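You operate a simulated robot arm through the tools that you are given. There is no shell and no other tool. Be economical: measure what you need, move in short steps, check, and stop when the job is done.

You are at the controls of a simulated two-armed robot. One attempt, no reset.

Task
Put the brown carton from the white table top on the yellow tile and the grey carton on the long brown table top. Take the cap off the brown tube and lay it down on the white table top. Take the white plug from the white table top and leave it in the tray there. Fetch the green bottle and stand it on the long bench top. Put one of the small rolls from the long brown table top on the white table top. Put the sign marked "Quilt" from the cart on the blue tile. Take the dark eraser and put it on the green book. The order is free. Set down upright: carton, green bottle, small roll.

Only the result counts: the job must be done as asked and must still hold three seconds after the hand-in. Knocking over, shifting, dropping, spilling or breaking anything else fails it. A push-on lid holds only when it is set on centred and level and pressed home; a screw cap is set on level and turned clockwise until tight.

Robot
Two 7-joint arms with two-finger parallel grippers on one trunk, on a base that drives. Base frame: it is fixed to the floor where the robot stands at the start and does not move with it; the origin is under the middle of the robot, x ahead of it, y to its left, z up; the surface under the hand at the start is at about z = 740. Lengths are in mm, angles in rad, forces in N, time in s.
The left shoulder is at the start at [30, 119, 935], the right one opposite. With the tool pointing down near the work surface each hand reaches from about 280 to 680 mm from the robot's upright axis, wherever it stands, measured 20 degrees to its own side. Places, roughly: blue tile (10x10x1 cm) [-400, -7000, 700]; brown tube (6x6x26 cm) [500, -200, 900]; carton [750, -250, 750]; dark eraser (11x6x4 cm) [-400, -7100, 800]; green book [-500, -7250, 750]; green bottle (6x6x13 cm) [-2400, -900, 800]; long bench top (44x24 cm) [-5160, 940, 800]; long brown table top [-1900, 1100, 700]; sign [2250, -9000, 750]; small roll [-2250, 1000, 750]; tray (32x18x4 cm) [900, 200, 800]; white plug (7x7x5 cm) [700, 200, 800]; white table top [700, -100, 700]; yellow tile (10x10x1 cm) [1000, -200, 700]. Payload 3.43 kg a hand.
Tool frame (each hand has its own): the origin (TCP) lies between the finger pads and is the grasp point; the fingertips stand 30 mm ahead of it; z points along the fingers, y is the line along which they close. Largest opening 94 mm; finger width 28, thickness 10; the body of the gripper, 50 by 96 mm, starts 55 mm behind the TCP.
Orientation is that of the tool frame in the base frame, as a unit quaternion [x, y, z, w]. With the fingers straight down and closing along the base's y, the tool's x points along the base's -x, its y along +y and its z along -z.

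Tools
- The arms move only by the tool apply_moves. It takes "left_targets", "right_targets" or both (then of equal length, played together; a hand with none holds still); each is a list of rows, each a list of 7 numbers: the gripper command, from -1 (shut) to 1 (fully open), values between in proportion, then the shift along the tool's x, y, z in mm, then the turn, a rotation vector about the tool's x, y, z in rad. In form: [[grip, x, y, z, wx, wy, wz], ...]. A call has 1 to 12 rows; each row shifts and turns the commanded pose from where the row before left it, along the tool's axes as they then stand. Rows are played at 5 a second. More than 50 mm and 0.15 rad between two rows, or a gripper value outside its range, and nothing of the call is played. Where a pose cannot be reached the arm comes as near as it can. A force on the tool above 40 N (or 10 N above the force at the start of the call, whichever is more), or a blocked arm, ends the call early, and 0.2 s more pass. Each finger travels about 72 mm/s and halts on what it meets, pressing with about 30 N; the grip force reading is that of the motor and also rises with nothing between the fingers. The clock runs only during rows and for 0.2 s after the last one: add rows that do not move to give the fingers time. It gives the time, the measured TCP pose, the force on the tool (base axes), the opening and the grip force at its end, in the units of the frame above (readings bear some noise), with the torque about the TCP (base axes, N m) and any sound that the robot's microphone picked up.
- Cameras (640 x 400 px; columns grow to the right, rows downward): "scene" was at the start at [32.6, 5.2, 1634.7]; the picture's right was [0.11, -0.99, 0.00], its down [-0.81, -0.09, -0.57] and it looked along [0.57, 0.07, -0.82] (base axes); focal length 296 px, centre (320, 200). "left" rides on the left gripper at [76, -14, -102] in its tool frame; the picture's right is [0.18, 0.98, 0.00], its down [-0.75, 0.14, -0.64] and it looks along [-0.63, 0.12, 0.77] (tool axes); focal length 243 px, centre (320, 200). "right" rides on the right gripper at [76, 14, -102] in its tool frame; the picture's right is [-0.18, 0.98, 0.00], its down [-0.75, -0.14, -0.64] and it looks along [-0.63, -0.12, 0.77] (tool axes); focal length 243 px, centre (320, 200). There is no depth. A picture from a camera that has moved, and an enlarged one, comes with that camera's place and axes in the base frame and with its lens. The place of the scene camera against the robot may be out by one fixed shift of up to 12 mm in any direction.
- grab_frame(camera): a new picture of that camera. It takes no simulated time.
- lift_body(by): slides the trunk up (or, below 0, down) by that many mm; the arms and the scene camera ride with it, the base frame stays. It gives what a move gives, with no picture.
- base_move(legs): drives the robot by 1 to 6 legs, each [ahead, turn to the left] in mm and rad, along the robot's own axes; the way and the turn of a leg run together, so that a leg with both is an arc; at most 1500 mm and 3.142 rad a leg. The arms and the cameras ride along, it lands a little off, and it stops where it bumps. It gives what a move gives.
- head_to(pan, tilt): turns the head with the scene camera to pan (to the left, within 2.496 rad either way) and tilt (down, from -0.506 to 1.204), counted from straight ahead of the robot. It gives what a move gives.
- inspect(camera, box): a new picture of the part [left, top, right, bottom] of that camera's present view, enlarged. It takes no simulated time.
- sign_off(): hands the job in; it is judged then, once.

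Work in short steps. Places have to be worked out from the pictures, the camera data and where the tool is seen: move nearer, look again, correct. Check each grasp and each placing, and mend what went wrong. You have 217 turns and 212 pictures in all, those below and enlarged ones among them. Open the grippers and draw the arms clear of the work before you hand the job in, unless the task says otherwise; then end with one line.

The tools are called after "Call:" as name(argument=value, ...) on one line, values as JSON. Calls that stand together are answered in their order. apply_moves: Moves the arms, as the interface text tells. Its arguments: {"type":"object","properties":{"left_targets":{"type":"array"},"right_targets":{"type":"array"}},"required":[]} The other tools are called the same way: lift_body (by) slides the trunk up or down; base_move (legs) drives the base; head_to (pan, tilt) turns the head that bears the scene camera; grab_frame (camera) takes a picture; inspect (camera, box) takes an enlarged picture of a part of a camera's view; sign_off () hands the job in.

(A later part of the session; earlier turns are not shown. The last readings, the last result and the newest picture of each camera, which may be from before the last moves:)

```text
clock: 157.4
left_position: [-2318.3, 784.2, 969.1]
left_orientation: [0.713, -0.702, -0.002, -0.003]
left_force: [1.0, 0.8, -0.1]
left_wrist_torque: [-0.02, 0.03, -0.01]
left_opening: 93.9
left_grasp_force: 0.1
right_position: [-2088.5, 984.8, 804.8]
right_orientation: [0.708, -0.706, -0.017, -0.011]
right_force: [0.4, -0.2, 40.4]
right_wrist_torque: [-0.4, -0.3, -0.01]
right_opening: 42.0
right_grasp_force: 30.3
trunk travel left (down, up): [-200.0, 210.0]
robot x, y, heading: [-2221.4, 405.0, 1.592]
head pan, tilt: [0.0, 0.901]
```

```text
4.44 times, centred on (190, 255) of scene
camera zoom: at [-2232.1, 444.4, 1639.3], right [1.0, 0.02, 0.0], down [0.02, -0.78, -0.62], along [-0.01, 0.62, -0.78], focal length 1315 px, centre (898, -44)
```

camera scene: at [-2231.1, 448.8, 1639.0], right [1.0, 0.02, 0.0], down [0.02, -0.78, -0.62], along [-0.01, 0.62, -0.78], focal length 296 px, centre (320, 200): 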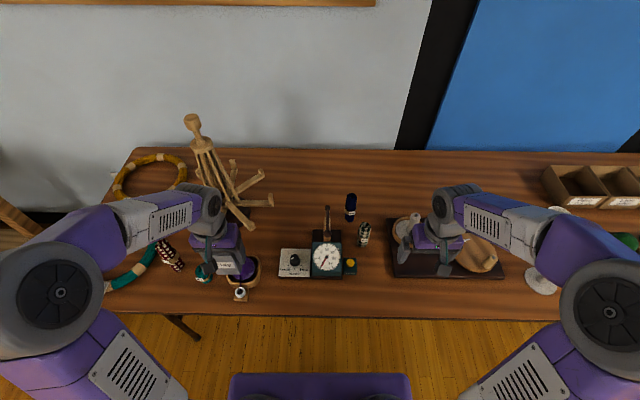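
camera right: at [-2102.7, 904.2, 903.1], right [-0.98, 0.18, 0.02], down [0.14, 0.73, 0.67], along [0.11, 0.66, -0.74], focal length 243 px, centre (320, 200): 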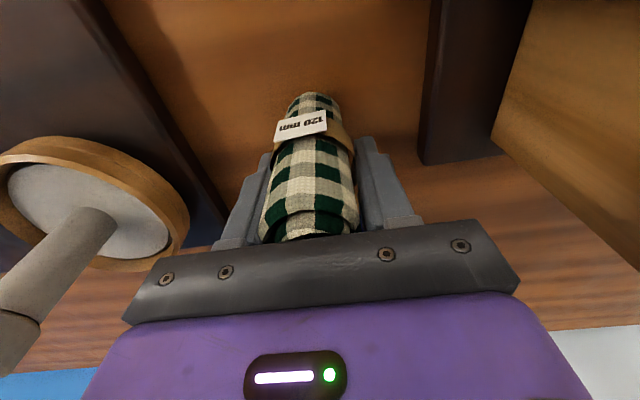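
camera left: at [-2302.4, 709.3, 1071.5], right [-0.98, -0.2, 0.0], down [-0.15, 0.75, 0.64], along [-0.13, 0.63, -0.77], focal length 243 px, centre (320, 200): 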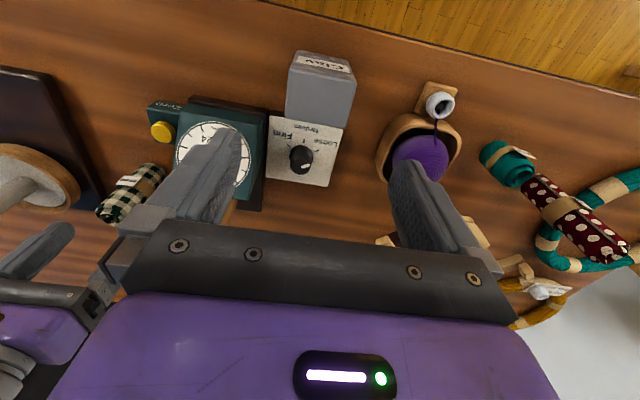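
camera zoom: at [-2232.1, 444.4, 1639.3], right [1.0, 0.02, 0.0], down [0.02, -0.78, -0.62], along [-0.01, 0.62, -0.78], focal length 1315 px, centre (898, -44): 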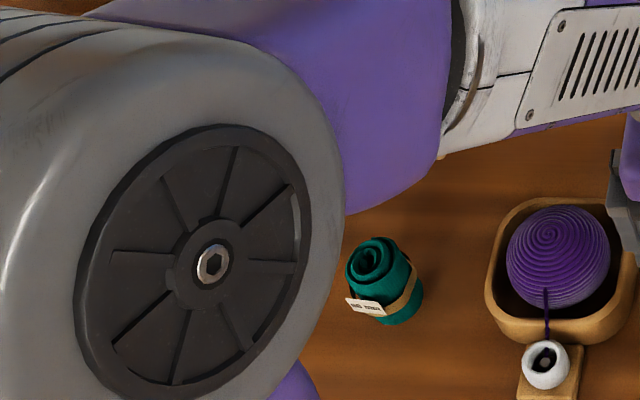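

The rolls differ in length (teal shortest, red longest); the 120 mm check roll is among the smaller ones, so I keep it. I lift it clear and draw both hands in.

Call:
apply_moves(right_targets=[[-1, 0, 0, -20, 0, 0, 0], [-1, 0, 0, -40, 0, 0, 0], [-1, 0, 0, -45, 0, 0, 0], [-1, 0, 0, -45, 0, 0, 0], [-1, 0, 0, -45, 0, 0, 0], [-1, 40, -20, 0, 0, 0, 0], [-1, 40, -20, 0, 0, 0, 0], [-1, 40, -20, 0, 0, 0, 0], [-1, 40, -15, 0, 0, 0, 0], [-1, 30, -15, 0, 0, 0, 0]], left_targets=[[1, 0, 0, 0, 0, 0, 0], [1, 0, 0, -20, 0, 0, 0], [1, 0, 0, -20, 0, 0, 0], [1, 0, 30, 0, 0, 0, 0], [1, 0, 30, 0, 0, 0, 0], [1, 0, 30, 0, 0, 0, 0], [1, 0, 0, 0, 0, 0, 0], [1, 0, 0, 0, 0, 0, 0], [1, 0, 0, 0, 0, 0, 0], [1, 0, 0, 0, 0, 0, 0]])

Call:
grab_frame(camera="scene")

Call:
grab_frame(camera="right")

```text
clock: 159.6
left_position: [-2405.2, 783.0, 1006.8]
left_orientation: [0.712, -0.702, -0.001, -0.002]
left_force: [0.1, -0.1, 0.5]
left_wrist_torque: [0.01, -0.02, -0.01]
left_opening: 94.1
left_grasp_force: 0.1
right_position: [-1993.2, 787.2, 989.9]
right_orientation: [0.709, -0.705, -0.012, -0.007]
right_force: [-0.4, 0.0, -0.1]
right_wrist_torque: [0.03, -0.01, 0.01]
right_opening: 42.0
right_grasp_force: 29.8
trunk travel left (down, up): [-200.0, 210.0]
robot x, y, heading: [-2222.0, 404.7, 1.589]
head pan, tilt: [0.0, 0.901]
```

```text
153 pictures are left
camera scene: at [-2230.6, 447.8, 1639.0], right [1.0, 0.02, 0.0], down [0.02, -0.78, -0.62], along [-0.01, 0.62, -0.78], focal length 296 px, centre (320, 200)
```

scene: 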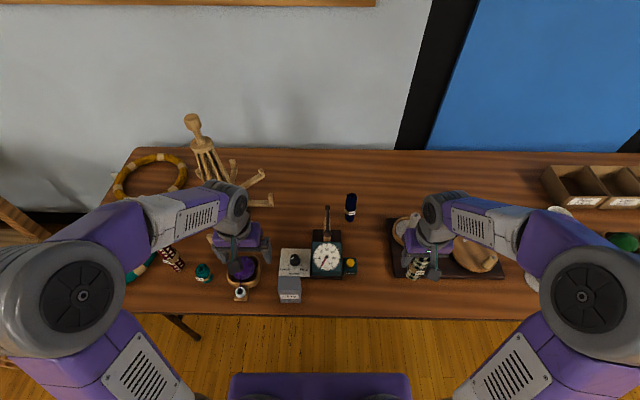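

```text
152 pictures are left
camera right: at [-2008.1, 708.0, 1090.6], right [-0.98, 0.18, 0.01], down [0.14, 0.74, 0.66], along [0.11, 0.65, -0.75], focal length 243 px, centre (320, 200)
```

right: 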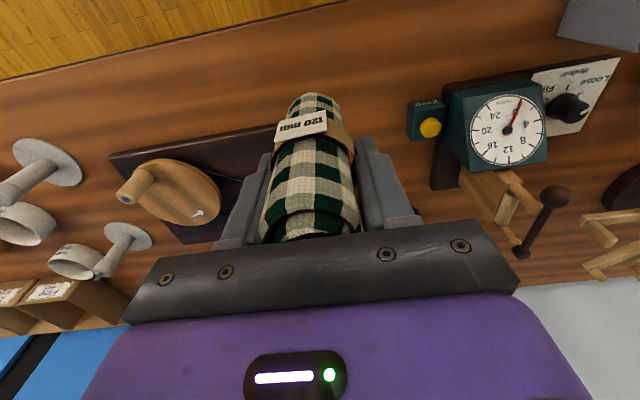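

Roll is held, carton stands. With the left hand free I fetch the green bottle next: I back off, turn round to the small bottle table and look.

Call:
base_move(legs=[[-350, 0], [0, 1.571], [0, 1.571]])

Call:
head_to(pan=0.0, tilt=0.65)

Call:
grab_frame(camera="scene")

```text
clock: 169.5
left_position: [-2019.5, -313.9, 1006.9]
left_orientation: [0.693, 0.721, -0.001, 0.001]
left_force: [0.2, 0.6, 0.0]
left_wrist_torque: [0.01, 0.0, -0.02]
left_opening: 94.1
left_grasp_force: 0.0
right_position: [-2430.9, -329.1, 991.4]
right_orientation: [0.697, 0.717, -0.007, 0.013]
right_force: [-0.5, 0.3, -0.8]
right_wrist_torque: [0.01, 0.0, -0.02]
right_opening: 42.3
right_grasp_force: 30.3
trunk travel left (down, up): [-200.0, 210.0]
robot x, y, heading: [-2211.5, 59.1, -1.528]
head pan, tilt: [0.0, 0.901]
```

```text
clock: 170.3
left_position: [-2019.1, -313.4, 1008.1]
left_orientation: [0.694, 0.72, -0.002, 0.001]
left_force: [-0.4, -0.5, 0.0]
left_wrist_torque: [0.01, 0.02, 0.02]
left_opening: 93.8
left_grasp_force: 0.1
right_position: [-2429.2, -329.0, 990.8]
right_orientation: [0.698, 0.716, -0.007, 0.013]
right_force: [0.0, -0.6, -0.5]
right_wrist_torque: [-0.02, 0.0, 0.01]
right_opening: 42.2
right_grasp_force: 30.2
trunk travel left (down, up): [-200.0, 210.0]
robot x, y, heading: [-2213.5, 59.5, -1.528]
head pan, tilt: [0.0, 0.649]
```

```text
151 pictures are left
camera scene: at [-2219.4, 0.0, 1659.5], right [-1.0, -0.04, 0.0], down [-0.03, 0.6, -0.8], along [0.03, -0.8, -0.61], focal length 296 px, centre (320, 200)
```

scene: 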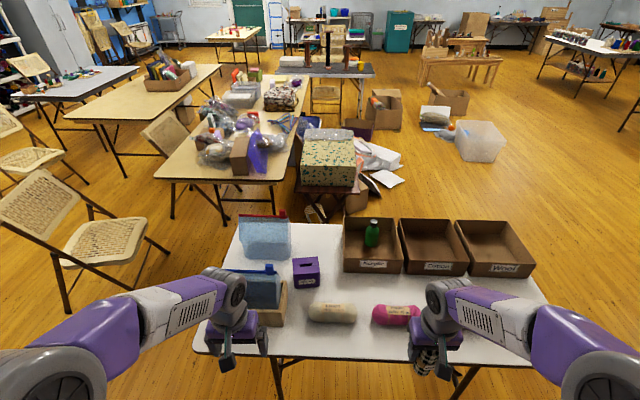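

The green bottle stands inside the left cardboard box at about (-2406,-881). I shift west so that it lies a bit left of me, then close in to y≈-150 (table edge at about y=-420).

Call:
base_move(legs=[[0, -1.28], [335, 0], [0, 1.237], [100, 0]])

Call:
head_to(pan=0.1, tilt=0.95)

Call:
grab_frame(camera="scene")

```text
clock: 179.5
left_position: [-2346.8, -529.1, 1007.3]
left_orientation: [0.705, 0.709, 0.0, 0.001]
left_force: [-0.2, -1.4, -1.0]
left_wrist_torque: [0.02, -0.01, -0.02]
left_opening: 93.9
left_grasp_force: 0.1
right_position: [-2758.6, -527.9, 991.0]
right_orientation: [0.71, 0.704, -0.007, 0.012]
right_force: [0.2, 0.9, -0.6]
right_wrist_torque: [0.03, -0.01, -0.01]
right_opening: 42.3
right_grasp_force: 30.2
trunk travel left (down, up): [-200.0, 210.0]
robot x, y, heading: [-2523.3, -150.0, -1.566]
head pan, tilt: [0.0, 0.649]
```

```text
clock: 180.3
left_position: [-2347.0, -528.6, 1007.3]
left_orientation: [0.706, 0.708, -0.001, 0.001]
left_force: [-0.2, -0.3, -0.6]
left_wrist_torque: [-0.02, 0.0, 0.02]
left_opening: 93.9
left_grasp_force: 0.1
right_position: [-2758.3, -529.1, 992.1]
right_orientation: [0.709, 0.705, -0.007, 0.013]
right_force: [0.5, -1.3, -0.4]
right_wrist_torque: [0.03, -0.01, 0.0]
right_opening: 42.2
right_grasp_force: 30.2
trunk travel left (down, up): [-200.0, 210.0]
robot x, y, heading: [-2529.8, -149.3, -1.562]
head pan, tilt: [0.099, 0.949]
```

```text
150 pictures are left
camera scene: at [-2528.4, -193.3, 1635.4], right [-0.99, -0.11, 0.0], down [-0.09, 0.81, -0.58], along [0.06, -0.58, -0.81], focal length 296 px, centre (320, 200)
```

scene: 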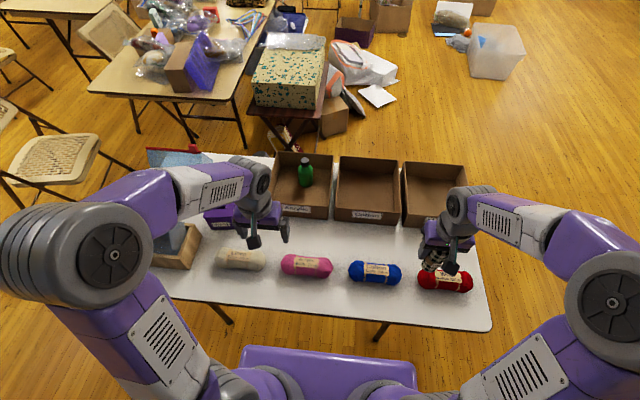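

Bottle at about (-2400,-886), too far for a straight-down hand, so I tilt the left hand 0.75 rad forward and bring it up over the box.

Call:
apply_moves(left_targets=[[1, 0, 0, 0, 0, -0.15, 0], [1, 0, 0, 0, 0, -0.15, 0], [1, 0, 0, 0, 0, -0.15, 0], [1, 0, 0, 0, 0, -0.15, 0], [1, 0, 0, 0, 0, -0.15, 0], [1, -21, -9, 40, 0, 0, 0], [1, -21, -9, 40, 0, 0, 0], [1, -21, -9, 40, 0, 0, 0], [1, -21, -9, 40, 0, 0, 0], [1, -21, -9, 40, 0, 0, 0], [1, -21, -9, 40, 0, 0, 0], [1, 0, 0, 0, 0, 0, 0]])

Call:
grab_frame(camera="left")

Call:
grab_frame(camera="scene")

```text
clock: 182.9
left_position: [-2400.7, -805.2, 927.0]
left_orientation: [0.656, 0.659, -0.259, 0.26]
left_force: [0.4, 0.3, 0.3]
left_wrist_torque: [0.0, -0.04, 0.0]
left_opening: 94.1
left_grasp_force: 0.1
left hand out of reach, approached as far as the arm can: row 5
right_position: [-2757.6, -527.2, 991.3]
right_orientation: [0.709, 0.705, -0.007, 0.013]
right_force: [0.7, 0.8, 0.0]
right_wrist_torque: [-0.04, -0.03, -0.01]
right_opening: 42.2
right_grasp_force: 30.4
trunk travel left (down, up): [-200.0, 210.0]
robot x, y, heading: [-2527.3, -145.2, -1.565]
head pan, tilt: [0.099, 0.949]
```

```text
149 pictures are left
camera left: at [-2415.3, -680.9, 950.8], right [0.98, 0.14, -0.13], down [0.14, -0.11, 0.98], along [0.12, -0.98, -0.13], focal length 243 px, centre (320, 200)
```

left: 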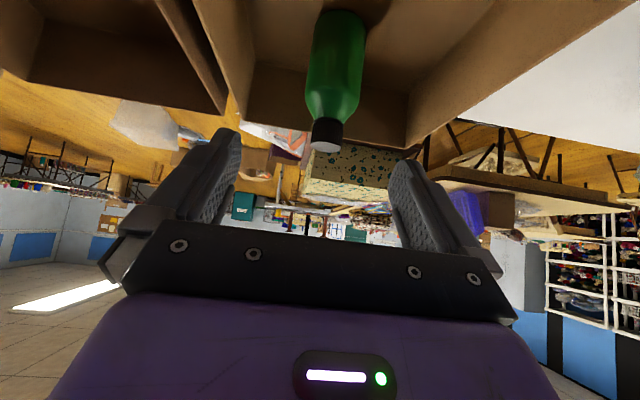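

```text
148 pictures are left
camera scene: at [-2528.0, -192.5, 1635.5], right [-0.99, -0.11, 0.0], down [-0.09, 0.81, -0.58], along [0.06, -0.58, -0.81], focal length 296 px, centre (320, 200)
```

scene: 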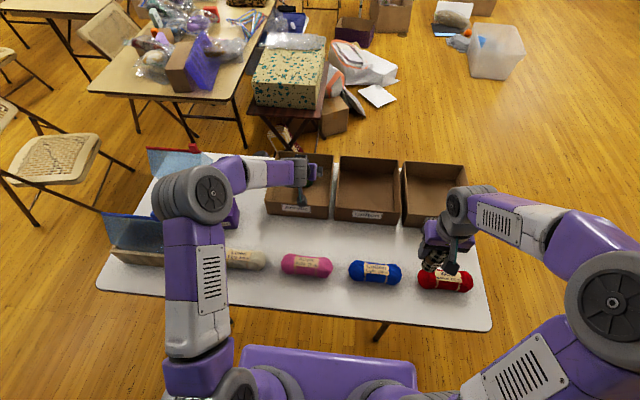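

The bottle's axis is about (-2394,-910). I advance along the fingers in four steps to the grip point and see how far the arm gets.

Call:
apply_moves(left_targets=[[1, 2.5, 2, 39, 0, 0, 0], [1, 2.5, 2, 39, 0, 0, 0], [1, 2.5, 2, 39, 0, 0, 0], [1, 2.5, 1, 39, 0, 0, 0], [1, 0, 0, 0, 0, 0, 0]])

Call:
grab_frame(camera="left")

Call:
inspect(camera="scene", box=[220, 130, 380, 230])

```text
clock: 184.1
left_position: [-2391.7, -906.3, 804.8]
left_orientation: [0.656, 0.659, -0.259, 0.26]
left_force: [-0.2, 0.6, -1.3]
left_wrist_torque: [-0.05, 0.0, 0.0]
left_opening: 93.9
left_grasp_force: 0.1
right_position: [-2758.3, -527.6, 990.6]
right_orientation: [0.709, 0.705, -0.007, 0.012]
right_force: [-0.2, -0.1, -0.5]
right_wrist_torque: [0.0, 0.0, -0.04]
right_opening: 42.0
right_grasp_force: 29.9
trunk travel left (down, up): [-200.0, 210.0]
robot x, y, heading: [-2526.8, -147.3, -1.561]
head pan, tilt: [0.099, 0.949]
```

```text
147 pictures are left
camera left: at [-2407.7, -782.0, 829.1], right [0.98, 0.14, -0.13], down [0.14, -0.11, 0.98], along [0.12, -0.98, -0.13], focal length 243 px, centre (320, 200)
```

left: 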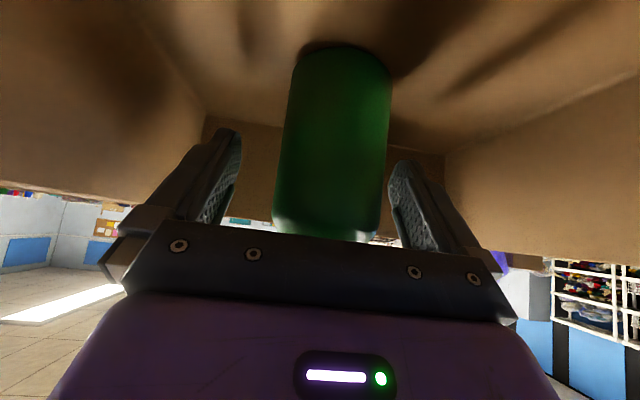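

```text
4.00 times, centred on (300, 180) of scene
camera zoom: at [-2528.3, -193.0, 1635.4], right [-0.99, -0.11, 0.0], down [-0.09, 0.81, -0.58], along [0.06, -0.58, -0.81], focal length 1183 px, centre (400, 280)
```

zoom: 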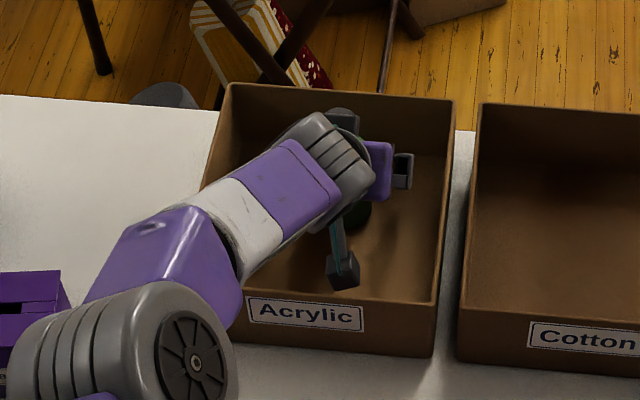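

The bottle is between the fingers; I nudge 7 mm further and close.

Call:
apply_moves(left_targets=[[1, -5, 3, 5, 0, 0, 0], [1, 0, 0, 0, 0, 0, 0], [-1, 0, 0, 0, 0, 0, 0], [-1, 0, 0, 0, 0, 0, 0], [-1, 0, 0, 0, 0, 0, 0], [-1, 0, 0, 0, 0, 0, 0]])

Call:
grab_frame(camera="left")

```text
clock: 185.5
left_position: [-2389.7, -913.1, 805.9]
left_orientation: [0.656, 0.659, -0.26, 0.261]
left_force: [0.1, 0.8, 3.4]
left_wrist_torque: [-0.05, -0.05, -0.01]
left_opening: 56.7
left_grasp_force: 30.1
right_position: [-2758.3, -527.5, 991.1]
right_orientation: [0.709, 0.705, -0.006, 0.013]
right_force: [0.2, -1.1, -0.9]
right_wrist_torque: [-0.06, 0.04, -0.02]
right_opening: 42.1
right_grasp_force: 30.0
trunk travel left (down, up): [-200.0, 210.0]
robot x, y, heading: [-2528.0, -150.1, -1.564]
head pan, tilt: [0.099, 0.949]
```

```text
145 pictures are left
camera left: at [-2405.1, -788.7, 829.9], right [0.98, 0.14, -0.13], down [0.14, -0.11, 0.98], along [0.12, -0.98, -0.13], focal length 243 px, centre (320, 200)
```

left: 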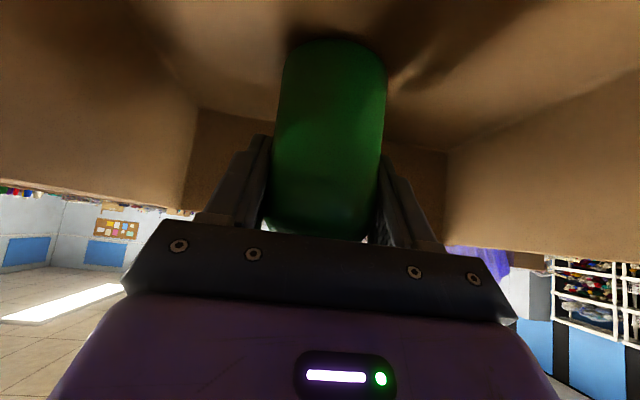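

Bottle held (57 mm). I lift it up and gently back, then over the box wall.

Call:
apply_moves(left_targets=[[-1, -14, 0, -15, 0, 0, 0], [-1, -14, 0, -15, 0, 0, 0], [-1, -6, 0, -35.6, 0, 0, 0], [-1, -6, 0, -35.6, 0, 0, 0], [-1, -6, 0, -35.6, 0, 0, 0], [-1, -6, 0, -35.6, 0, 0, 0], [-1, 0, 0, 0, 0, 0, 0]])

Call:
grab_frame(camera="scene")

Call:
grab_frame(camera="left")

```text
clock: 187.1
left_position: [-2389.7, -831.4, 966.4]
left_orientation: [0.657, 0.659, -0.259, 0.26]
left_force: [0.2, 0.4, -2.1]
left_wrist_torque: [-0.02, 0.02, -0.01]
left_opening: 56.8
left_grasp_force: 30.4
right_position: [-2758.1, -528.8, 990.5]
right_orientation: [0.709, 0.705, -0.008, 0.013]
right_force: [0.3, 0.6, 0.7]
right_wrist_torque: [-0.01, 0.03, 0.01]
right_opening: 41.9
right_grasp_force: 30.3
trunk travel left (down, up): [-200.0, 210.0]
robot x, y, heading: [-2528.0, -146.8, -1.563]
head pan, tilt: [0.099, 0.949]
```

```text
144 pictures are left
camera scene: at [-2528.2, -194.4, 1635.3], right [-0.99, -0.11, 0.0], down [-0.09, 0.81, -0.58], along [0.06, -0.58, -0.81], focal length 296 px, centre (320, 200)
```

scene: 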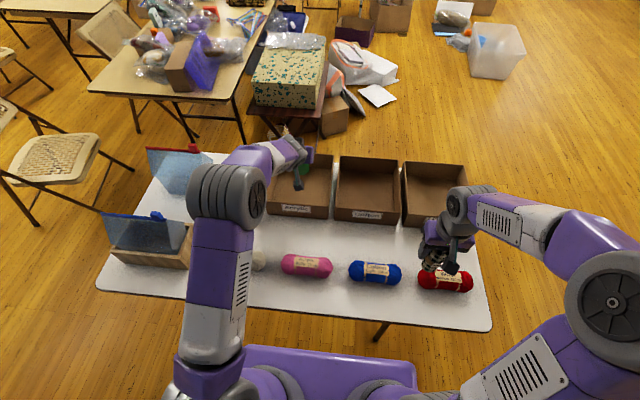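

```text
143 pictures are left
camera left: at [-2404.0, -707.2, 990.4], right [0.98, 0.14, -0.13], down [0.14, -0.11, 0.98], along [0.12, -0.98, -0.13], focal length 243 px, centre (320, 200)
```

left: 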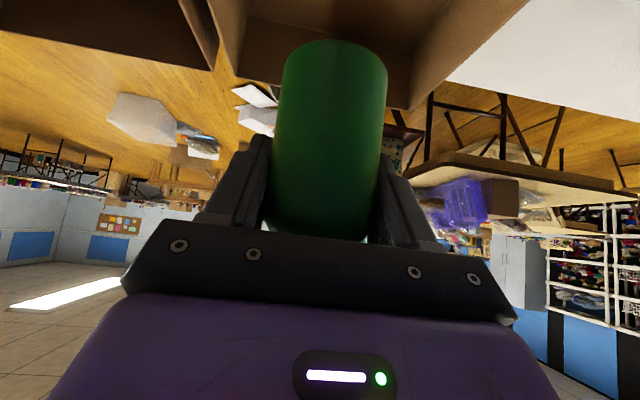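

Clear of the box. I draw the bottle in, back off and drive west towards the bench, then look.

Call:
apply_moves(left_targets=[[-1, 33, 0, -31, 0, 0, 0], [-1, 33, 0, -31, 0, 0, 0], [-1, 33, 0, -31, 0, 0, 0], [-1, 33, 0, -31, 0, 0, 0], [-1, 33, 0, -31, 0, 0, 0], [-1, 33, 0, -31, 0, 0, 0], [-1, 0, 0, 0, 0, 0, 0]])

Call:
base_move(legs=[[-200, 0], [0, -1.578], [1300, 0]])

Call:
head_to(pan=-0.5, tilt=0.45)

Call:
grab_frame(camera="scene")

```text
clock: 188.7
left_position: [-2389.5, -559.1, 967.0]
left_orientation: [0.656, 0.659, -0.26, 0.261]
left_force: [-0.4, -1.0, -2.2]
left_wrist_torque: [0.03, 0.0, 0.03]
left_opening: 56.9
left_grasp_force: 30.1
right_position: [-2757.6, -528.3, 992.1]
right_orientation: [0.709, 0.705, -0.006, 0.013]
right_force: [0.1, -0.2, -0.2]
right_wrist_torque: [0.02, -0.01, 0.01]
right_opening: 42.2
right_grasp_force: 30.2
trunk travel left (down, up): [-200.0, 210.0]
robot x, y, heading: [-2525.5, -145.0, -1.563]
head pan, tilt: [0.099, 0.949]
```

```text
clock: 200.2
left_position: [-4222.5, -103.7, 967.9]
left_orientation: [0.93, 0.004, -0.368, 0.001]
left_force: [-0.1, -0.2, -1.6]
left_wrist_torque: [0.01, 0.02, 0.01]
left_opening: 56.5
left_grasp_force: 30.4
right_position: [-4191.1, 266.0, 989.9]
right_orientation: [1.0, 0.0, -0.014, 0.004]
right_force: [-1.3, 0.2, 0.3]
right_wrist_torque: [-0.03, -0.02, -0.01]
right_opening: 42.1
right_grasp_force: 30.1
trunk travel left (down, up): [-200.0, 210.0]
robot x, y, heading: [-3808.8, 35.7, -3.125]
head pan, tilt: [0.099, 0.949]
```

```text
clock: 201.2
left_position: [-4220.8, -103.2, 967.2]
left_orientation: [0.93, 0.005, -0.367, 0.002]
left_force: [0.5, 0.3, -1.5]
left_wrist_torque: [0.0, 0.01, 0.01]
left_opening: 56.7
left_grasp_force: 29.9
right_position: [-4192.7, 265.5, 990.7]
right_orientation: [1.0, 0.0, -0.013, 0.004]
right_force: [0.4, 0.0, -0.1]
right_wrist_torque: [0.02, 0.03, -0.01]
right_opening: 42.1
right_grasp_force: 30.0
trunk travel left (down, up): [-200.0, 210.0]
robot x, y, heading: [-3810.7, 40.7, -3.13]
head pan, tilt: [-0.499, 0.45]
```

```text
142 pictures are left
camera scene: at [-3870.9, 77.0, 1677.3], right [0.47, 0.89, 0.0], down [0.39, -0.2, -0.9], along [-0.8, 0.42, -0.44], focal length 296 px, centre (320, 200)
```

scene: 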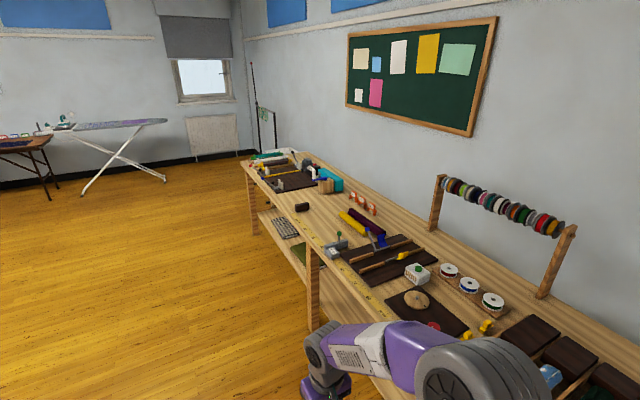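

The bench runs along the wall with its near edge at y≈660. I drive to x≈-5150, turn to face it and look down.

Call:
base_move(legs=[[1300, 0], [0, -1.583], [220, 0]])

Call:
head_to(pan=0.0, tilt=0.8)

Call:
grab_frame(camera="scene")

```text
clock: 212.8
left_position: [-5262.3, 631.4, 966.2]
left_orientation: [0.667, -0.649, -0.263, -0.256]
left_force: [-0.6, 0.1, -1.2]
left_wrist_torque: [-0.02, 0.0, 0.04]
left_opening: 56.7
left_grasp_force: 30.1
right_position: [-4892.6, 609.1, 990.0]
right_orientation: [0.713, -0.701, -0.012, -0.007]
right_force: [-0.5, -0.1, -1.1]
right_wrist_torque: [-0.03, 0.03, 0.01]
right_opening: 42.1
right_grasp_force: 30.3
trunk travel left (down, up): [-200.0, 210.0]
robot x, y, heading: [-5112.1, 223.4, 1.603]
head pan, tilt: [-0.499, 0.45]
```

```text
clock: 213.7
left_position: [-5261.4, 632.4, 966.8]
left_orientation: [0.667, -0.648, -0.264, -0.256]
left_force: [-0.7, 0.3, -1.2]
left_wrist_torque: [0.0, 0.02, -0.03]
left_opening: 56.9
left_grasp_force: 30.3
right_position: [-4893.2, 608.3, 990.1]
right_orientation: [0.713, -0.701, -0.013, -0.006]
right_force: [-0.1, 0.6, -0.8]
right_wrist_torque: [0.02, 0.04, 0.0]
right_opening: 42.0
right_grasp_force: 30.0
trunk travel left (down, up): [-200.0, 210.0]
robot x, y, heading: [-5115.7, 224.2, 1.61]
head pan, tilt: [0.0, 0.799]
```

```text
141 pictures are left
camera scene: at [-5125.1, 271.4, 1647.0], right [1.0, 0.03, 0.0], down [0.02, -0.72, -0.7], along [-0.02, 0.7, -0.72], focal length 296 px, centre (320, 200)
```

scene: 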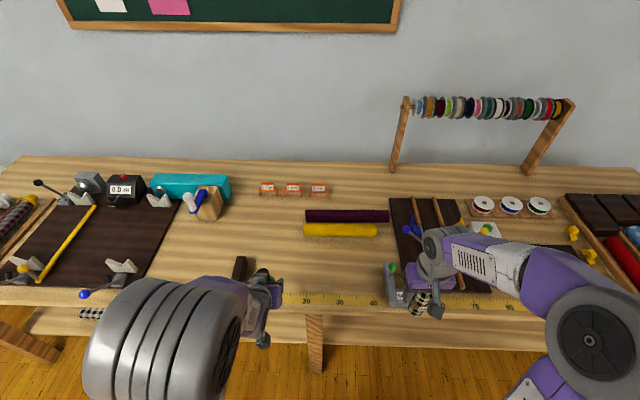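

There is free bench top left of the yellow bar. I bring the bottle over (-5270,880) and lower part of the way.

Call:
apply_moves(left_targets=[[-1, -30.2, 0, 28.2, 0, 0, 0], [-1, -30.2, 0, 28.2, 0, 0, 0], [-1, -30.2, 0, 28.2, 0, 0, 0], [-1, -30.2, 0, 28.2, 0, 0, 0], [-1, -30.2, 0, 28.2, 0, 0, 0], [-1, -30.2, 0, 28.2, 0, 0, 0], [-1, 25, 0, 27, 0, 0, 0], [-1, 25, 0, 27, 0, 0, 0], [-1, 0, 0, 0, 0, 0, 0]])

Call:
grab_frame(camera="scene")

Call:
grab_frame(camera="left")

```text
clock: 215.7
left_position: [-5270.1, 880.4, 895.8]
left_orientation: [0.667, -0.649, -0.263, -0.256]
left_force: [0.1, -0.3, -2.6]
left_wrist_torque: [0.01, 0.01, 0.01]
left_opening: 56.7
left_grasp_force: 29.9
right_position: [-4893.2, 608.7, 991.4]
right_orientation: [0.713, -0.701, -0.013, -0.006]
right_force: [0.1, 0.0, -0.3]
right_wrist_torque: [-0.02, -0.01, -0.03]
right_opening: 42.1
right_grasp_force: 29.8
trunk travel left (down, up): [-200.0, 210.0]
robot x, y, heading: [-5113.4, 222.0, 1.603]
head pan, tilt: [0.0, 0.799]
```

```text
140 pictures are left
camera scene: at [-5125.2, 270.8, 1647.0], right [1.0, 0.03, 0.0], down [0.02, -0.72, -0.7], along [-0.02, 0.7, -0.72], focal length 296 px, centre (320, 200)
```

scene: 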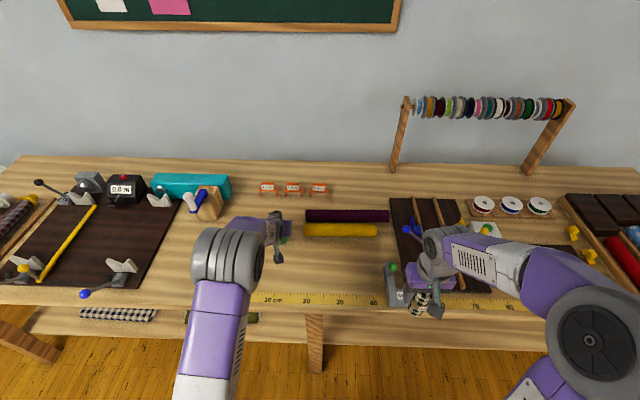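

```text
139 pictures are left
camera left: at [-5252.8, 753.9, 919.2], right [-0.98, -0.16, -0.13], down [-0.14, 0.11, 0.98], along [-0.15, 0.98, -0.13], focal length 243 px, centre (320, 200)
```

left: 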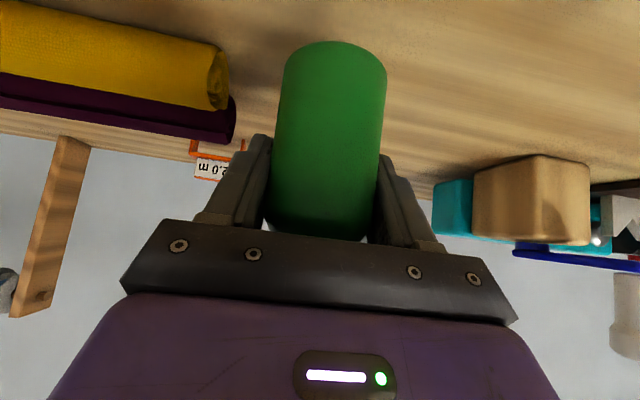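

The spot is free. I lower straight down in small steps until contact.

Call:
apply_moves(left_targets=[[-1, 6.8, 0, 7.3, 0, 0, 0], [-1, 5.5, 0, 5.8, 0, 0, 0], [-1, 2.7, 0, 2.9, 0, 0, 0], [-1, 2, 0, 2.2, 0, 0, 0], [-1, 2, 0, 2.2, 0, 0, 0], [-1, 2, 0, 2.2, 0, 0, 0], [-1, 2, 0, 2.2, 0, 0, 0]])

```text
clock: 217.3
left_position: [-5269.2, 882.0, 860.5]
left_orientation: [0.667, -0.647, -0.265, -0.257]
left_force: [-0.3, -0.6, 0.6]
left_wrist_torque: [0.01, -0.02, 0.04]
left_opening: 56.6
left_grasp_force: 29.6
right_position: [-4893.1, 608.6, 991.3]
right_orientation: [0.713, -0.701, -0.013, -0.007]
right_force: [0.0, -0.3, -0.8]
right_wrist_torque: [0.01, 0.03, 0.02]
right_opening: 41.9
right_grasp_force: 30.0
trunk travel left (down, up): [-200.0, 210.0]
robot x, y, heading: [-5111.9, 223.4, 1.603]
head pan, tilt: [0.0, 0.799]
```

Weight has just gone off the hand; one more small push to be sure.

Call:
apply_moves(left_targets=[[-1, 1, 0, 1.1, 0, 0, 0], [-1, 1, 0, 1.1, 0, 0, 0]])

```text
clock: 217.9
left_position: [-5269.3, 881.5, 862.0]
left_orientation: [0.665, -0.648, -0.266, -0.259]
left_force: [-3.7, -1.9, 15.8]
left_wrist_torque: [0.14, 0.22, 0.05]
left_opening: 56.7
left_grasp_force: 30.2
right_position: [-4893.3, 608.1, 991.9]
right_orientation: [0.714, -0.7, -0.014, -0.007]
right_force: [0.1, 0.0, -0.6]
right_wrist_torque: [0.02, -0.01, 0.0]
right_opening: 41.9
right_grasp_force: 29.7
trunk travel left (down, up): [-200.0, 210.0]
robot x, y, heading: [-5115.5, 222.6, 1.608]
head pan, tilt: [0.0, 0.799]
```

Standing. I open and draw back along the fingers.

Call:
apply_moves(left_targets=[[-1, -0.7, 0, -0.7, 0, 0, 0], [1, 0, 0, 0, 0, 0, 0], [1, 0, 0, 0, 0, 0, 0], [1, 0, 0, 0, 0, 0, 0], [1, 0, 0, -30, 0, 0, 0], [1, 0, 0, -45, 0, 0, 0], [1, 0, 0, -45, 0, 0, 0], [1, 0, 0, -45, 0, 0, 0], [1, 20, 0, -35, 0, 0, 0], [1, 30, 0, -35, 0, 0, 0], [1, 0, 0, 0, 0, 0, 0]])

Call:
grab_frame(camera="scene")

```text
clock: 220.3
left_position: [-5264.1, 681.0, 995.6]
left_orientation: [0.667, -0.649, -0.263, -0.256]
left_force: [-0.5, -0.3, 0.1]
left_wrist_torque: [-0.01, 0.02, -0.04]
left_opening: 93.9
left_grasp_force: 0.0
right_position: [-4892.0, 610.2, 990.6]
right_orientation: [0.713, -0.701, -0.012, -0.006]
right_force: [0.5, 0.4, -0.1]
right_wrist_torque: [-0.05, -0.02, 0.02]
right_opening: 42.0
right_grasp_force: 29.9
trunk travel left (down, up): [-200.0, 210.0]
robot x, y, heading: [-5110.6, 224.0, 1.604]
head pan, tilt: [0.0, 0.799]
```

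```text
138 pictures are left
camera scene: at [-5125.2, 272.2, 1646.9], right [1.0, 0.03, 0.0], down [0.02, -0.72, -0.7], along [-0.02, 0.7, -0.72], focal length 296 px, centre (320, 200)
```

scene: 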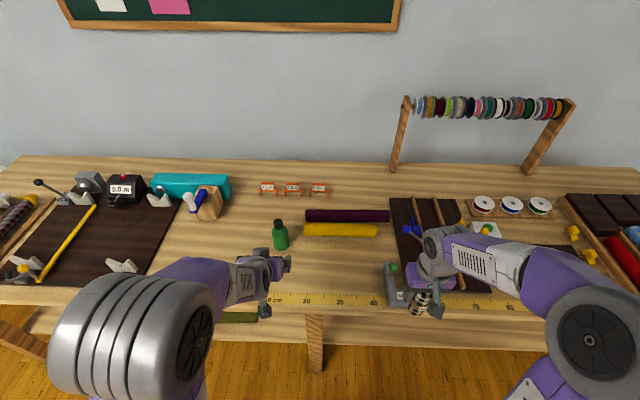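

The bottle stands on the bench. I straighten the left hand, back off and drive east again with the roll.

Call:
apply_moves(left_targets=[[1, 0, 0, 0, 0, 0.15, 0], [1, 0, 0, 0, 0, 0.15, 0], [1, 0, 0, 0, 0, 0.15, 0], [1, 0, 0, 0, 0, 0.15, 0], [1, 0, 0, 0, 0, 0.15, 0], [1, 40, 0, 0, 0, 0, 0], [1, 40, 0, 0, 0, 0, 0], [1, 0, 0, 0, 0, 0, 0]])

Call:
base_move(legs=[[-90, 0], [0, -1.604], [1500, 0]])

```text
clock: 222.1
left_position: [-5258.6, 603.4, 995.0]
left_orientation: [0.717, -0.697, -0.001, -0.001]
left_force: [-0.4, 0.2, -0.3]
left_wrist_torque: [0.0, -0.01, 0.01]
left_opening: 94.2
left_grasp_force: 0.1
right_position: [-4893.2, 608.1, 991.0]
right_orientation: [0.713, -0.701, -0.012, -0.007]
right_force: [0.6, 0.6, -0.2]
right_wrist_torque: [0.0, 0.01, 0.02]
right_opening: 42.0
right_grasp_force: 31.0
trunk travel left (down, up): [-200.0, 210.0]
robot x, y, heading: [-5115.9, 224.1, 1.602]
head pan, tilt: [0.0, 0.799]
```

```text
clock: 234.2
left_position: [-3223.9, 252.8, 994.9]
left_orientation: [0.004, 1.0, 0.0, 0.002]
left_force: [-0.4, -0.5, 0.4]
left_wrist_torque: [0.01, -0.02, 0.01]
left_opening: 94.1
left_grasp_force: 0.0
right_position: [-3230.1, -113.2, 990.4]
right_orientation: [0.008, 1.0, 0.004, 0.014]
right_force: [0.1, 0.8, 0.4]
right_wrist_torque: [0.02, 0.02, 0.01]
right_opening: 42.0
right_grasp_force: 30.1
trunk travel left (down, up): [-200.0, 210.0]
robot x, y, heading: [-3605.7, 124.3, 0.004]
head pan, tilt: [0.0, 0.799]
```

On course. Two more stretches toward the white table.

Call:
base_move(legs=[[1500, 0], [0, -0.12], [1450, 0], [0, 0.116]])

Call:
head_to(pan=0.0, tilt=0.7)

Call:
grab_frame(camera="scene")

```text
clock: 249.5
left_position: [-292.4, 135.0, 994.8]
left_orientation: [-0.013, 1.0, 0.0, 0.002]
left_force: [0.0, -0.3, 0.3]
left_wrist_torque: [-0.01, -0.01, -0.05]
left_opening: 94.0
left_grasp_force: 0.1
right_position: [-286.8, -230.2, 991.3]
right_orientation: [-0.009, 1.0, 0.005, 0.014]
right_force: [-0.3, -0.9, 0.0]
right_wrist_torque: [-0.03, 0.02, 0.04]
right_opening: 41.7
right_grasp_force: 29.8
trunk travel left (down, up): [-200.0, 210.0]
robot x, y, heading: [-671.8, -8.3, 0.032]
head pan, tilt: [0.0, 0.799]
```

```text
clock: 250.2
left_position: [-293.4, 135.5, 994.5]
left_orientation: [-0.013, 1.0, 0.0, 0.002]
left_force: [-0.2, -1.0, 0.0]
left_wrist_torque: [0.0, 0.02, -0.02]
left_opening: 94.0
left_grasp_force: 0.0
right_position: [-287.6, -230.7, 990.7]
right_orientation: [-0.008, 1.0, 0.005, 0.014]
right_force: [-0.7, 0.5, -0.4]
right_wrist_torque: [-0.02, -0.02, -0.01]
right_opening: 41.7
right_grasp_force: 29.5
trunk travel left (down, up): [-200.0, 210.0]
robot x, y, heading: [-671.0, -8.7, 0.027]
head pan, tilt: [0.0, 0.7]
```

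```text
137 pictures are left
camera scene: at [-626.4, -9.3, 1655.1], right [0.03, -1.0, 0.0], down [-0.64, -0.02, -0.76], along [0.76, 0.02, -0.64], focal length 296 px, centre (320, 200)
```

scene: 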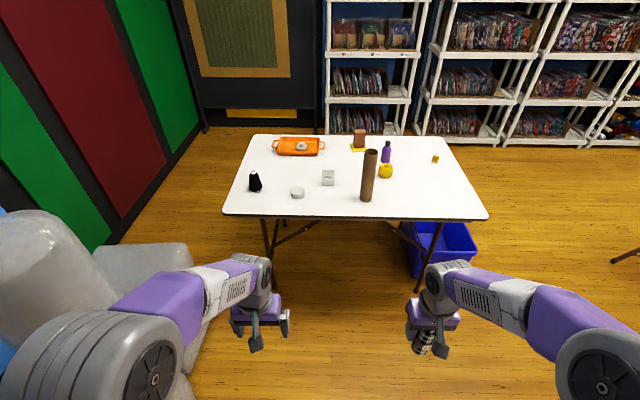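

The table looks as I left it. I drive to about (20,-200) facing it and bring the roll over the free right part at (480,-440).

Call:
base_move(legs=[[0, -0.297], [700, 0], [0, 0.27]])

Call:
head_to(pan=-0.1, tilt=0.9)

Call:
grab_frame(camera="scene")

```text
clock: 255.9
left_position: [376.6, -56.9, 994.0]
left_orientation: [0.001, 1.0, 0.0, 0.002]
left_force: [0.5, 0.4, 0.1]
left_wrist_torque: [-0.02, 0.01, -0.01]
left_opening: 94.0
left_grasp_force: 0.0
right_position: [372.5, -423.0, 991.2]
right_orientation: [0.006, 1.0, 0.004, 0.014]
right_force: [0.7, 0.0, 0.2]
right_wrist_torque: [0.01, -0.04, 0.02]
right_opening: 41.8
right_grasp_force: 30.1
trunk travel left (down, up): [-200.0, 210.0]
robot x, y, heading: [-5.0, -189.6, 0.004]
head pan, tilt: [0.0, 0.7]
```

```text
clock: 256.6
left_position: [376.7, -58.7, 993.9]
left_orientation: [0.0, 1.0, 0.0, 0.002]
left_force: [-1.3, 0.2, -0.3]
left_wrist_torque: [-0.01, 0.03, -0.03]
left_opening: 94.2
left_grasp_force: 0.0
right_position: [371.8, -424.7, 990.8]
right_orientation: [0.006, 1.0, 0.005, 0.015]
right_force: [0.2, 0.0, 0.0]
right_wrist_torque: [0.01, 0.01, 0.0]
right_opening: 41.8
right_grasp_force: 29.8
trunk travel left (down, up): [-200.0, 210.0]
robot x, y, heading: [-5.7, -192.2, -0.001]
head pan, tilt: [-0.099, 0.901]
```

```text
136 pictures are left
camera scene: at [29.0, -200.6, 1639.1], right [-0.1, -1.0, 0.0], down [-0.78, 0.08, -0.62], along [0.62, -0.06, -0.78], focal length 296 px, centre (320, 200)
```

scene: 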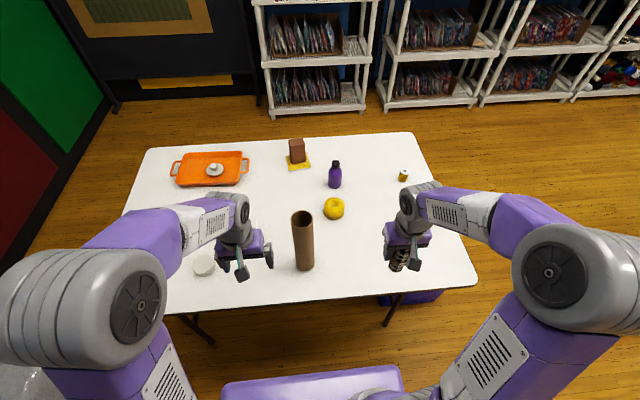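

I move the roll to (480,-440) and lower it near the table.

Call:
apply_moves(right_targets=[[-1, -36, -5, 0, 0, 0, 0], [-1, -36, -5, 0, 0, 0, 0], [-1, -36, -5, 0, 0, 0, 0], [-1, 0, 0, 40, 0, 0, 0], [-1, 0, 0, 40, 0, 0, 0], [-1, 0, 0, 40, 0, 0, 0], [-1, 0, 0, 40, 0, 0, 0], [-1, 0, 0, 0, 0, 0, 0]])

Call:
apply_moves(right_targets=[[-1, 0, 0, 10, 0, 0, 0], [-1, 0, 0, 5, 0, 0, 0], [-1, 0, 0, 3, 0, 0, 0], [-1, 0, 0, 2, 0, 0, 0], [-1, 0, 0, 2, 0, 0, 0], [-1, 0, 0, 2, 0, 0, 0]])

Call:
grab_frame(camera="right")

```text
clock: 258.4
left_position: [377.1, -57.4, 994.3]
left_orientation: [0.0, 1.0, 0.0, 0.002]
left_force: [0.0, 0.3, 0.7]
left_wrist_torque: [0.02, -0.02, -0.02]
left_opening: 93.8
left_grasp_force: 0.0
right_position: [482.7, -439.9, 834.9]
right_orientation: [0.006, 1.0, 0.004, 0.014]
right_force: [0.1, 0.5, -0.8]
right_wrist_torque: [0.02, -0.01, 0.02]
right_opening: 41.9
right_grasp_force: 30.0
trunk travel left (down, up): [-200.0, 210.0]
robot x, y, heading: [-3.9, -188.8, 0.005]
head pan, tilt: [-0.099, 0.901]
```

```text
clock: 259.8
left_position: [376.7, -57.3, 994.1]
left_orientation: [0.002, 1.0, 0.0, 0.002]
left_force: [0.2, -0.9, -0.4]
left_wrist_torque: [0.01, 0.0, 0.0]
left_opening: 93.9
left_grasp_force: 0.1
right_position: [484.3, -438.7, 810.4]
right_orientation: [0.006, 1.0, 0.004, 0.014]
right_force: [-0.8, -0.2, -0.2]
right_wrist_torque: [0.0, 0.0, -0.01]
right_opening: 41.9
right_grasp_force: 29.8
trunk travel left (down, up): [-200.0, 210.0]
robot x, y, heading: [-10.1, -188.5, 0.004]
head pan, tilt: [-0.099, 0.901]
```

```text
135 pictures are left
camera right: at [404.4, -424.6, 910.1], right [0.2, 0.98, 0.01], down [0.73, -0.16, 0.66], along [0.65, -0.12, -0.75], focal length 243 px, centre (320, 200)
```

right: 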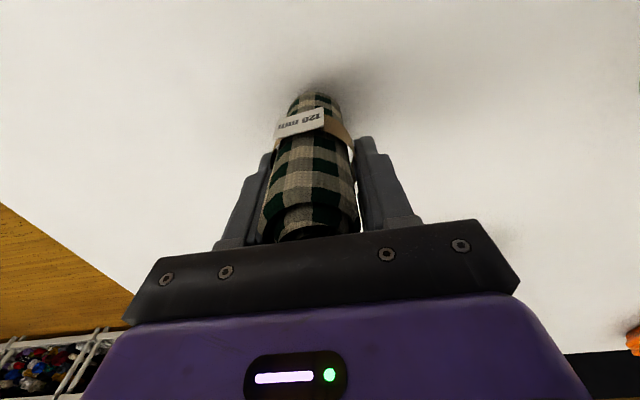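

Almost down; a few more 2 mm steps.

Call:
apply_moves(right_targets=[[-1, 0, 0, 2, 0, 0, 0], [-1, 0, 0, 2, 0, 0, 0], [-1, 0, 0, 1.5, 0, 0, 0], [-1, 0, 0, 1.5, 0, 0, 0]])

```text
clock: 260.8
left_position: [375.4, -56.6, 995.3]
left_orientation: [0.001, 1.0, -0.001, 0.003]
left_force: [0.0, 0.4, -0.3]
left_wrist_torque: [0.01, 0.0, 0.0]
left_opening: 93.7
left_grasp_force: 0.2
right_position: [484.8, -437.7, 805.7]
right_orientation: [0.006, 1.0, 0.003, 0.016]
right_force: [-2.4, -0.7, 26.9]
right_wrist_torque: [-0.38, 0.96, 0.03]
right_opening: 41.9
right_grasp_force: 30.2
trunk travel left (down, up): [-200.0, 210.0]
robot x, y, heading: [-4.8, -188.2, 0.005]
head pan, tilt: [-0.099, 0.901]
```

Contact. I ease off 1 mm, open gently, and rise.

Call:
apply_moves(right_targets=[[-1, 0, 0, -1, 0, 0, 0], [0.1, 0, 0, 0, 0, 0, 0], [0.5, 0, 0, 0, 0, 0, 0], [0.5, 0, 0, 0, 0, 0, 0], [0.5, 0, 0, -30, 0, 0, 0], [0.5, 0, 0, -45, 0, 0, 0], [0.5, 0, 0, -45, 0, 0, 0], [1, 0, 0, -45, 0, 0, 0], [1, 40, 10, 0, 0, 0, 0], [1, 40, 10, 0, 0, 0, 0], [1, 0, 0, 0, 0, 0, 0]])

Call:
grab_frame(camera="right")

Call:
grab_frame(camera="scene")

```text
clock: 263.2
left_position: [378.3, -57.3, 994.4]
left_orientation: [0.0, 1.0, 0.0, 0.002]
left_force: [-0.2, 0.6, -0.8]
left_wrist_torque: [-0.02, 0.03, 0.03]
left_opening: 94.1
left_grasp_force: 0.1
right_position: [401.4, -416.1, 965.1]
right_orientation: [0.006, 1.0, 0.005, 0.015]
right_force: [0.4, -0.3, 0.4]
right_wrist_torque: [-0.01, 0.0, 0.0]
right_opening: 94.2
right_grasp_force: 0.0
trunk travel left (down, up): [-200.0, 210.0]
robot x, y, heading: [-4.2, -193.9, 0.002]
head pan, tilt: [-0.099, 0.901]
```

```text
134 pictures are left
camera right: at [320.1, -403.0, 1065.3], right [0.2, 0.98, 0.01], down [0.73, -0.16, 0.66], along [0.65, -0.12, -0.75], focal length 243 px, centre (320, 200)
```

right: 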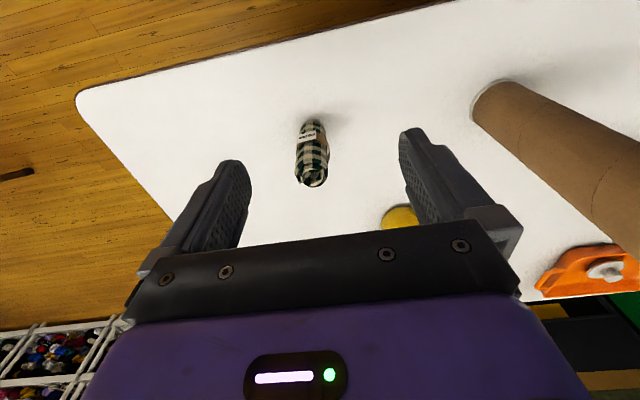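

```text
133 pictures are left
camera scene: at [29.6, -200.7, 1639.0], right [-0.1, -1.0, 0.0], down [-0.78, 0.08, -0.62], along [0.62, -0.06, -0.78], focal length 296 px, centre (320, 200)
```

scene: 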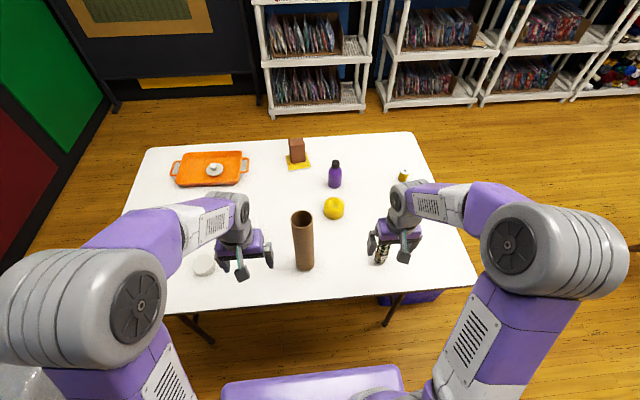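

The roll stands upright. Next comes the far area at (-400,-7000). I back off, turn south, and look at the passages and at my own base width.

Call:
base_move(legs=[[-130, 0], [0, -1.571]])

Call:
head_to(pan=0.0, tilt=0.4)

Call:
grab_frame(camera="scene")

Call:
head_to(pan=0.0, tilt=1.2)

Call:
grab_frame(camera="scene")

```text
clock: 268.3
left_position: [-12.9, -576.3, 995.1]
left_orientation: [0.712, 0.702, -0.002, 0.001]
left_force: [0.0, -1.2, -0.3]
left_wrist_torque: [0.03, 0.0, -0.02]
left_opening: 94.2
left_grasp_force: 0.0
right_position: [-372.1, -595.4, 964.7]
right_orientation: [0.715, 0.699, -0.007, 0.013]
right_force: [0.6, -0.4, 0.1]
right_wrist_torque: [0.0, -0.03, -0.01]
right_opening: 93.9
right_grasp_force: 0.0
trunk travel left (down, up): [-200.0, 210.0]
robot x, y, heading: [-141.7, -191.5, -1.582]
head pan, tilt: [-0.099, 0.901]
```

```text
clock: 269.3
left_position: [-12.2, -575.8, 995.2]
left_orientation: [0.711, 0.703, -0.001, 0.001]
left_force: [-0.4, 0.1, 0.3]
left_wrist_torque: [-0.01, -0.02, 0.0]
left_opening: 94.2
left_grasp_force: 0.2
right_position: [-372.4, -594.0, 964.6]
right_orientation: [0.715, 0.699, -0.007, 0.012]
right_force: [0.0, -0.4, 0.7]
right_wrist_torque: [0.03, -0.02, 0.02]
right_opening: 93.9
right_grasp_force: 0.2
trunk travel left (down, up): [-200.0, 210.0]
robot x, y, heading: [-140.4, -191.1, -1.578]
head pan, tilt: [0.0, 0.4]
```

```text
132 pictures are left
camera scene: at [-150.4, -256.3, 1681.9], right [-1.0, 0.01, 0.0], down [0.0, 0.39, -0.92], along [-0.01, -0.92, -0.39], focal length 296 px, centre (320, 200)
```

scene: 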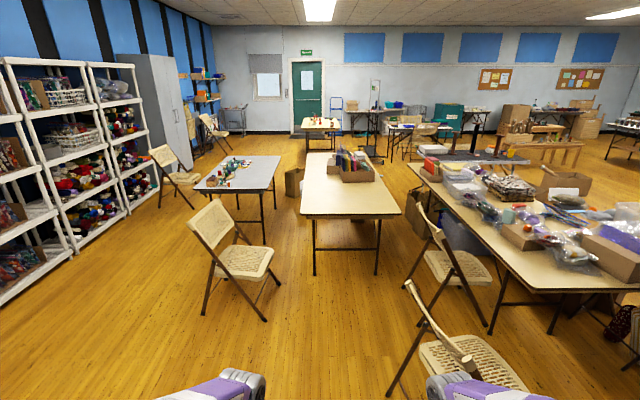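

```text
clock: 270.4
left_position: [-13.1, -575.0, 995.1]
left_orientation: [0.711, 0.703, -0.001, 0.001]
left_force: [-0.3, 0.2, 0.0]
left_wrist_torque: [0.0, -0.01, 0.01]
left_opening: 93.9
left_grasp_force: 0.1
right_position: [-371.2, -595.2, 965.0]
right_orientation: [0.715, 0.699, -0.007, 0.013]
right_force: [0.3, -0.2, -0.5]
right_wrist_torque: [-0.01, -0.01, 0.02]
right_opening: 93.9
right_grasp_force: 0.1
trunk travel left (down, up): [-200.0, 210.0]
robot x, y, heading: [-143.2, -190.6, -1.58]
head pan, tilt: [0.0, 1.201]
```

```text
131 pictures are left
camera scene: at [-150.1, -219.6, 1619.2], right [-1.0, 0.01, 0.0], down [0.01, 0.93, -0.36], along [0.0, -0.36, -0.93], focal length 296 px, centre (320, 200)
```

scene: 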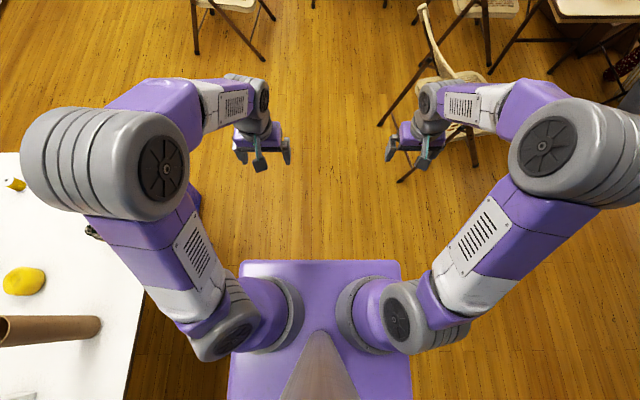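

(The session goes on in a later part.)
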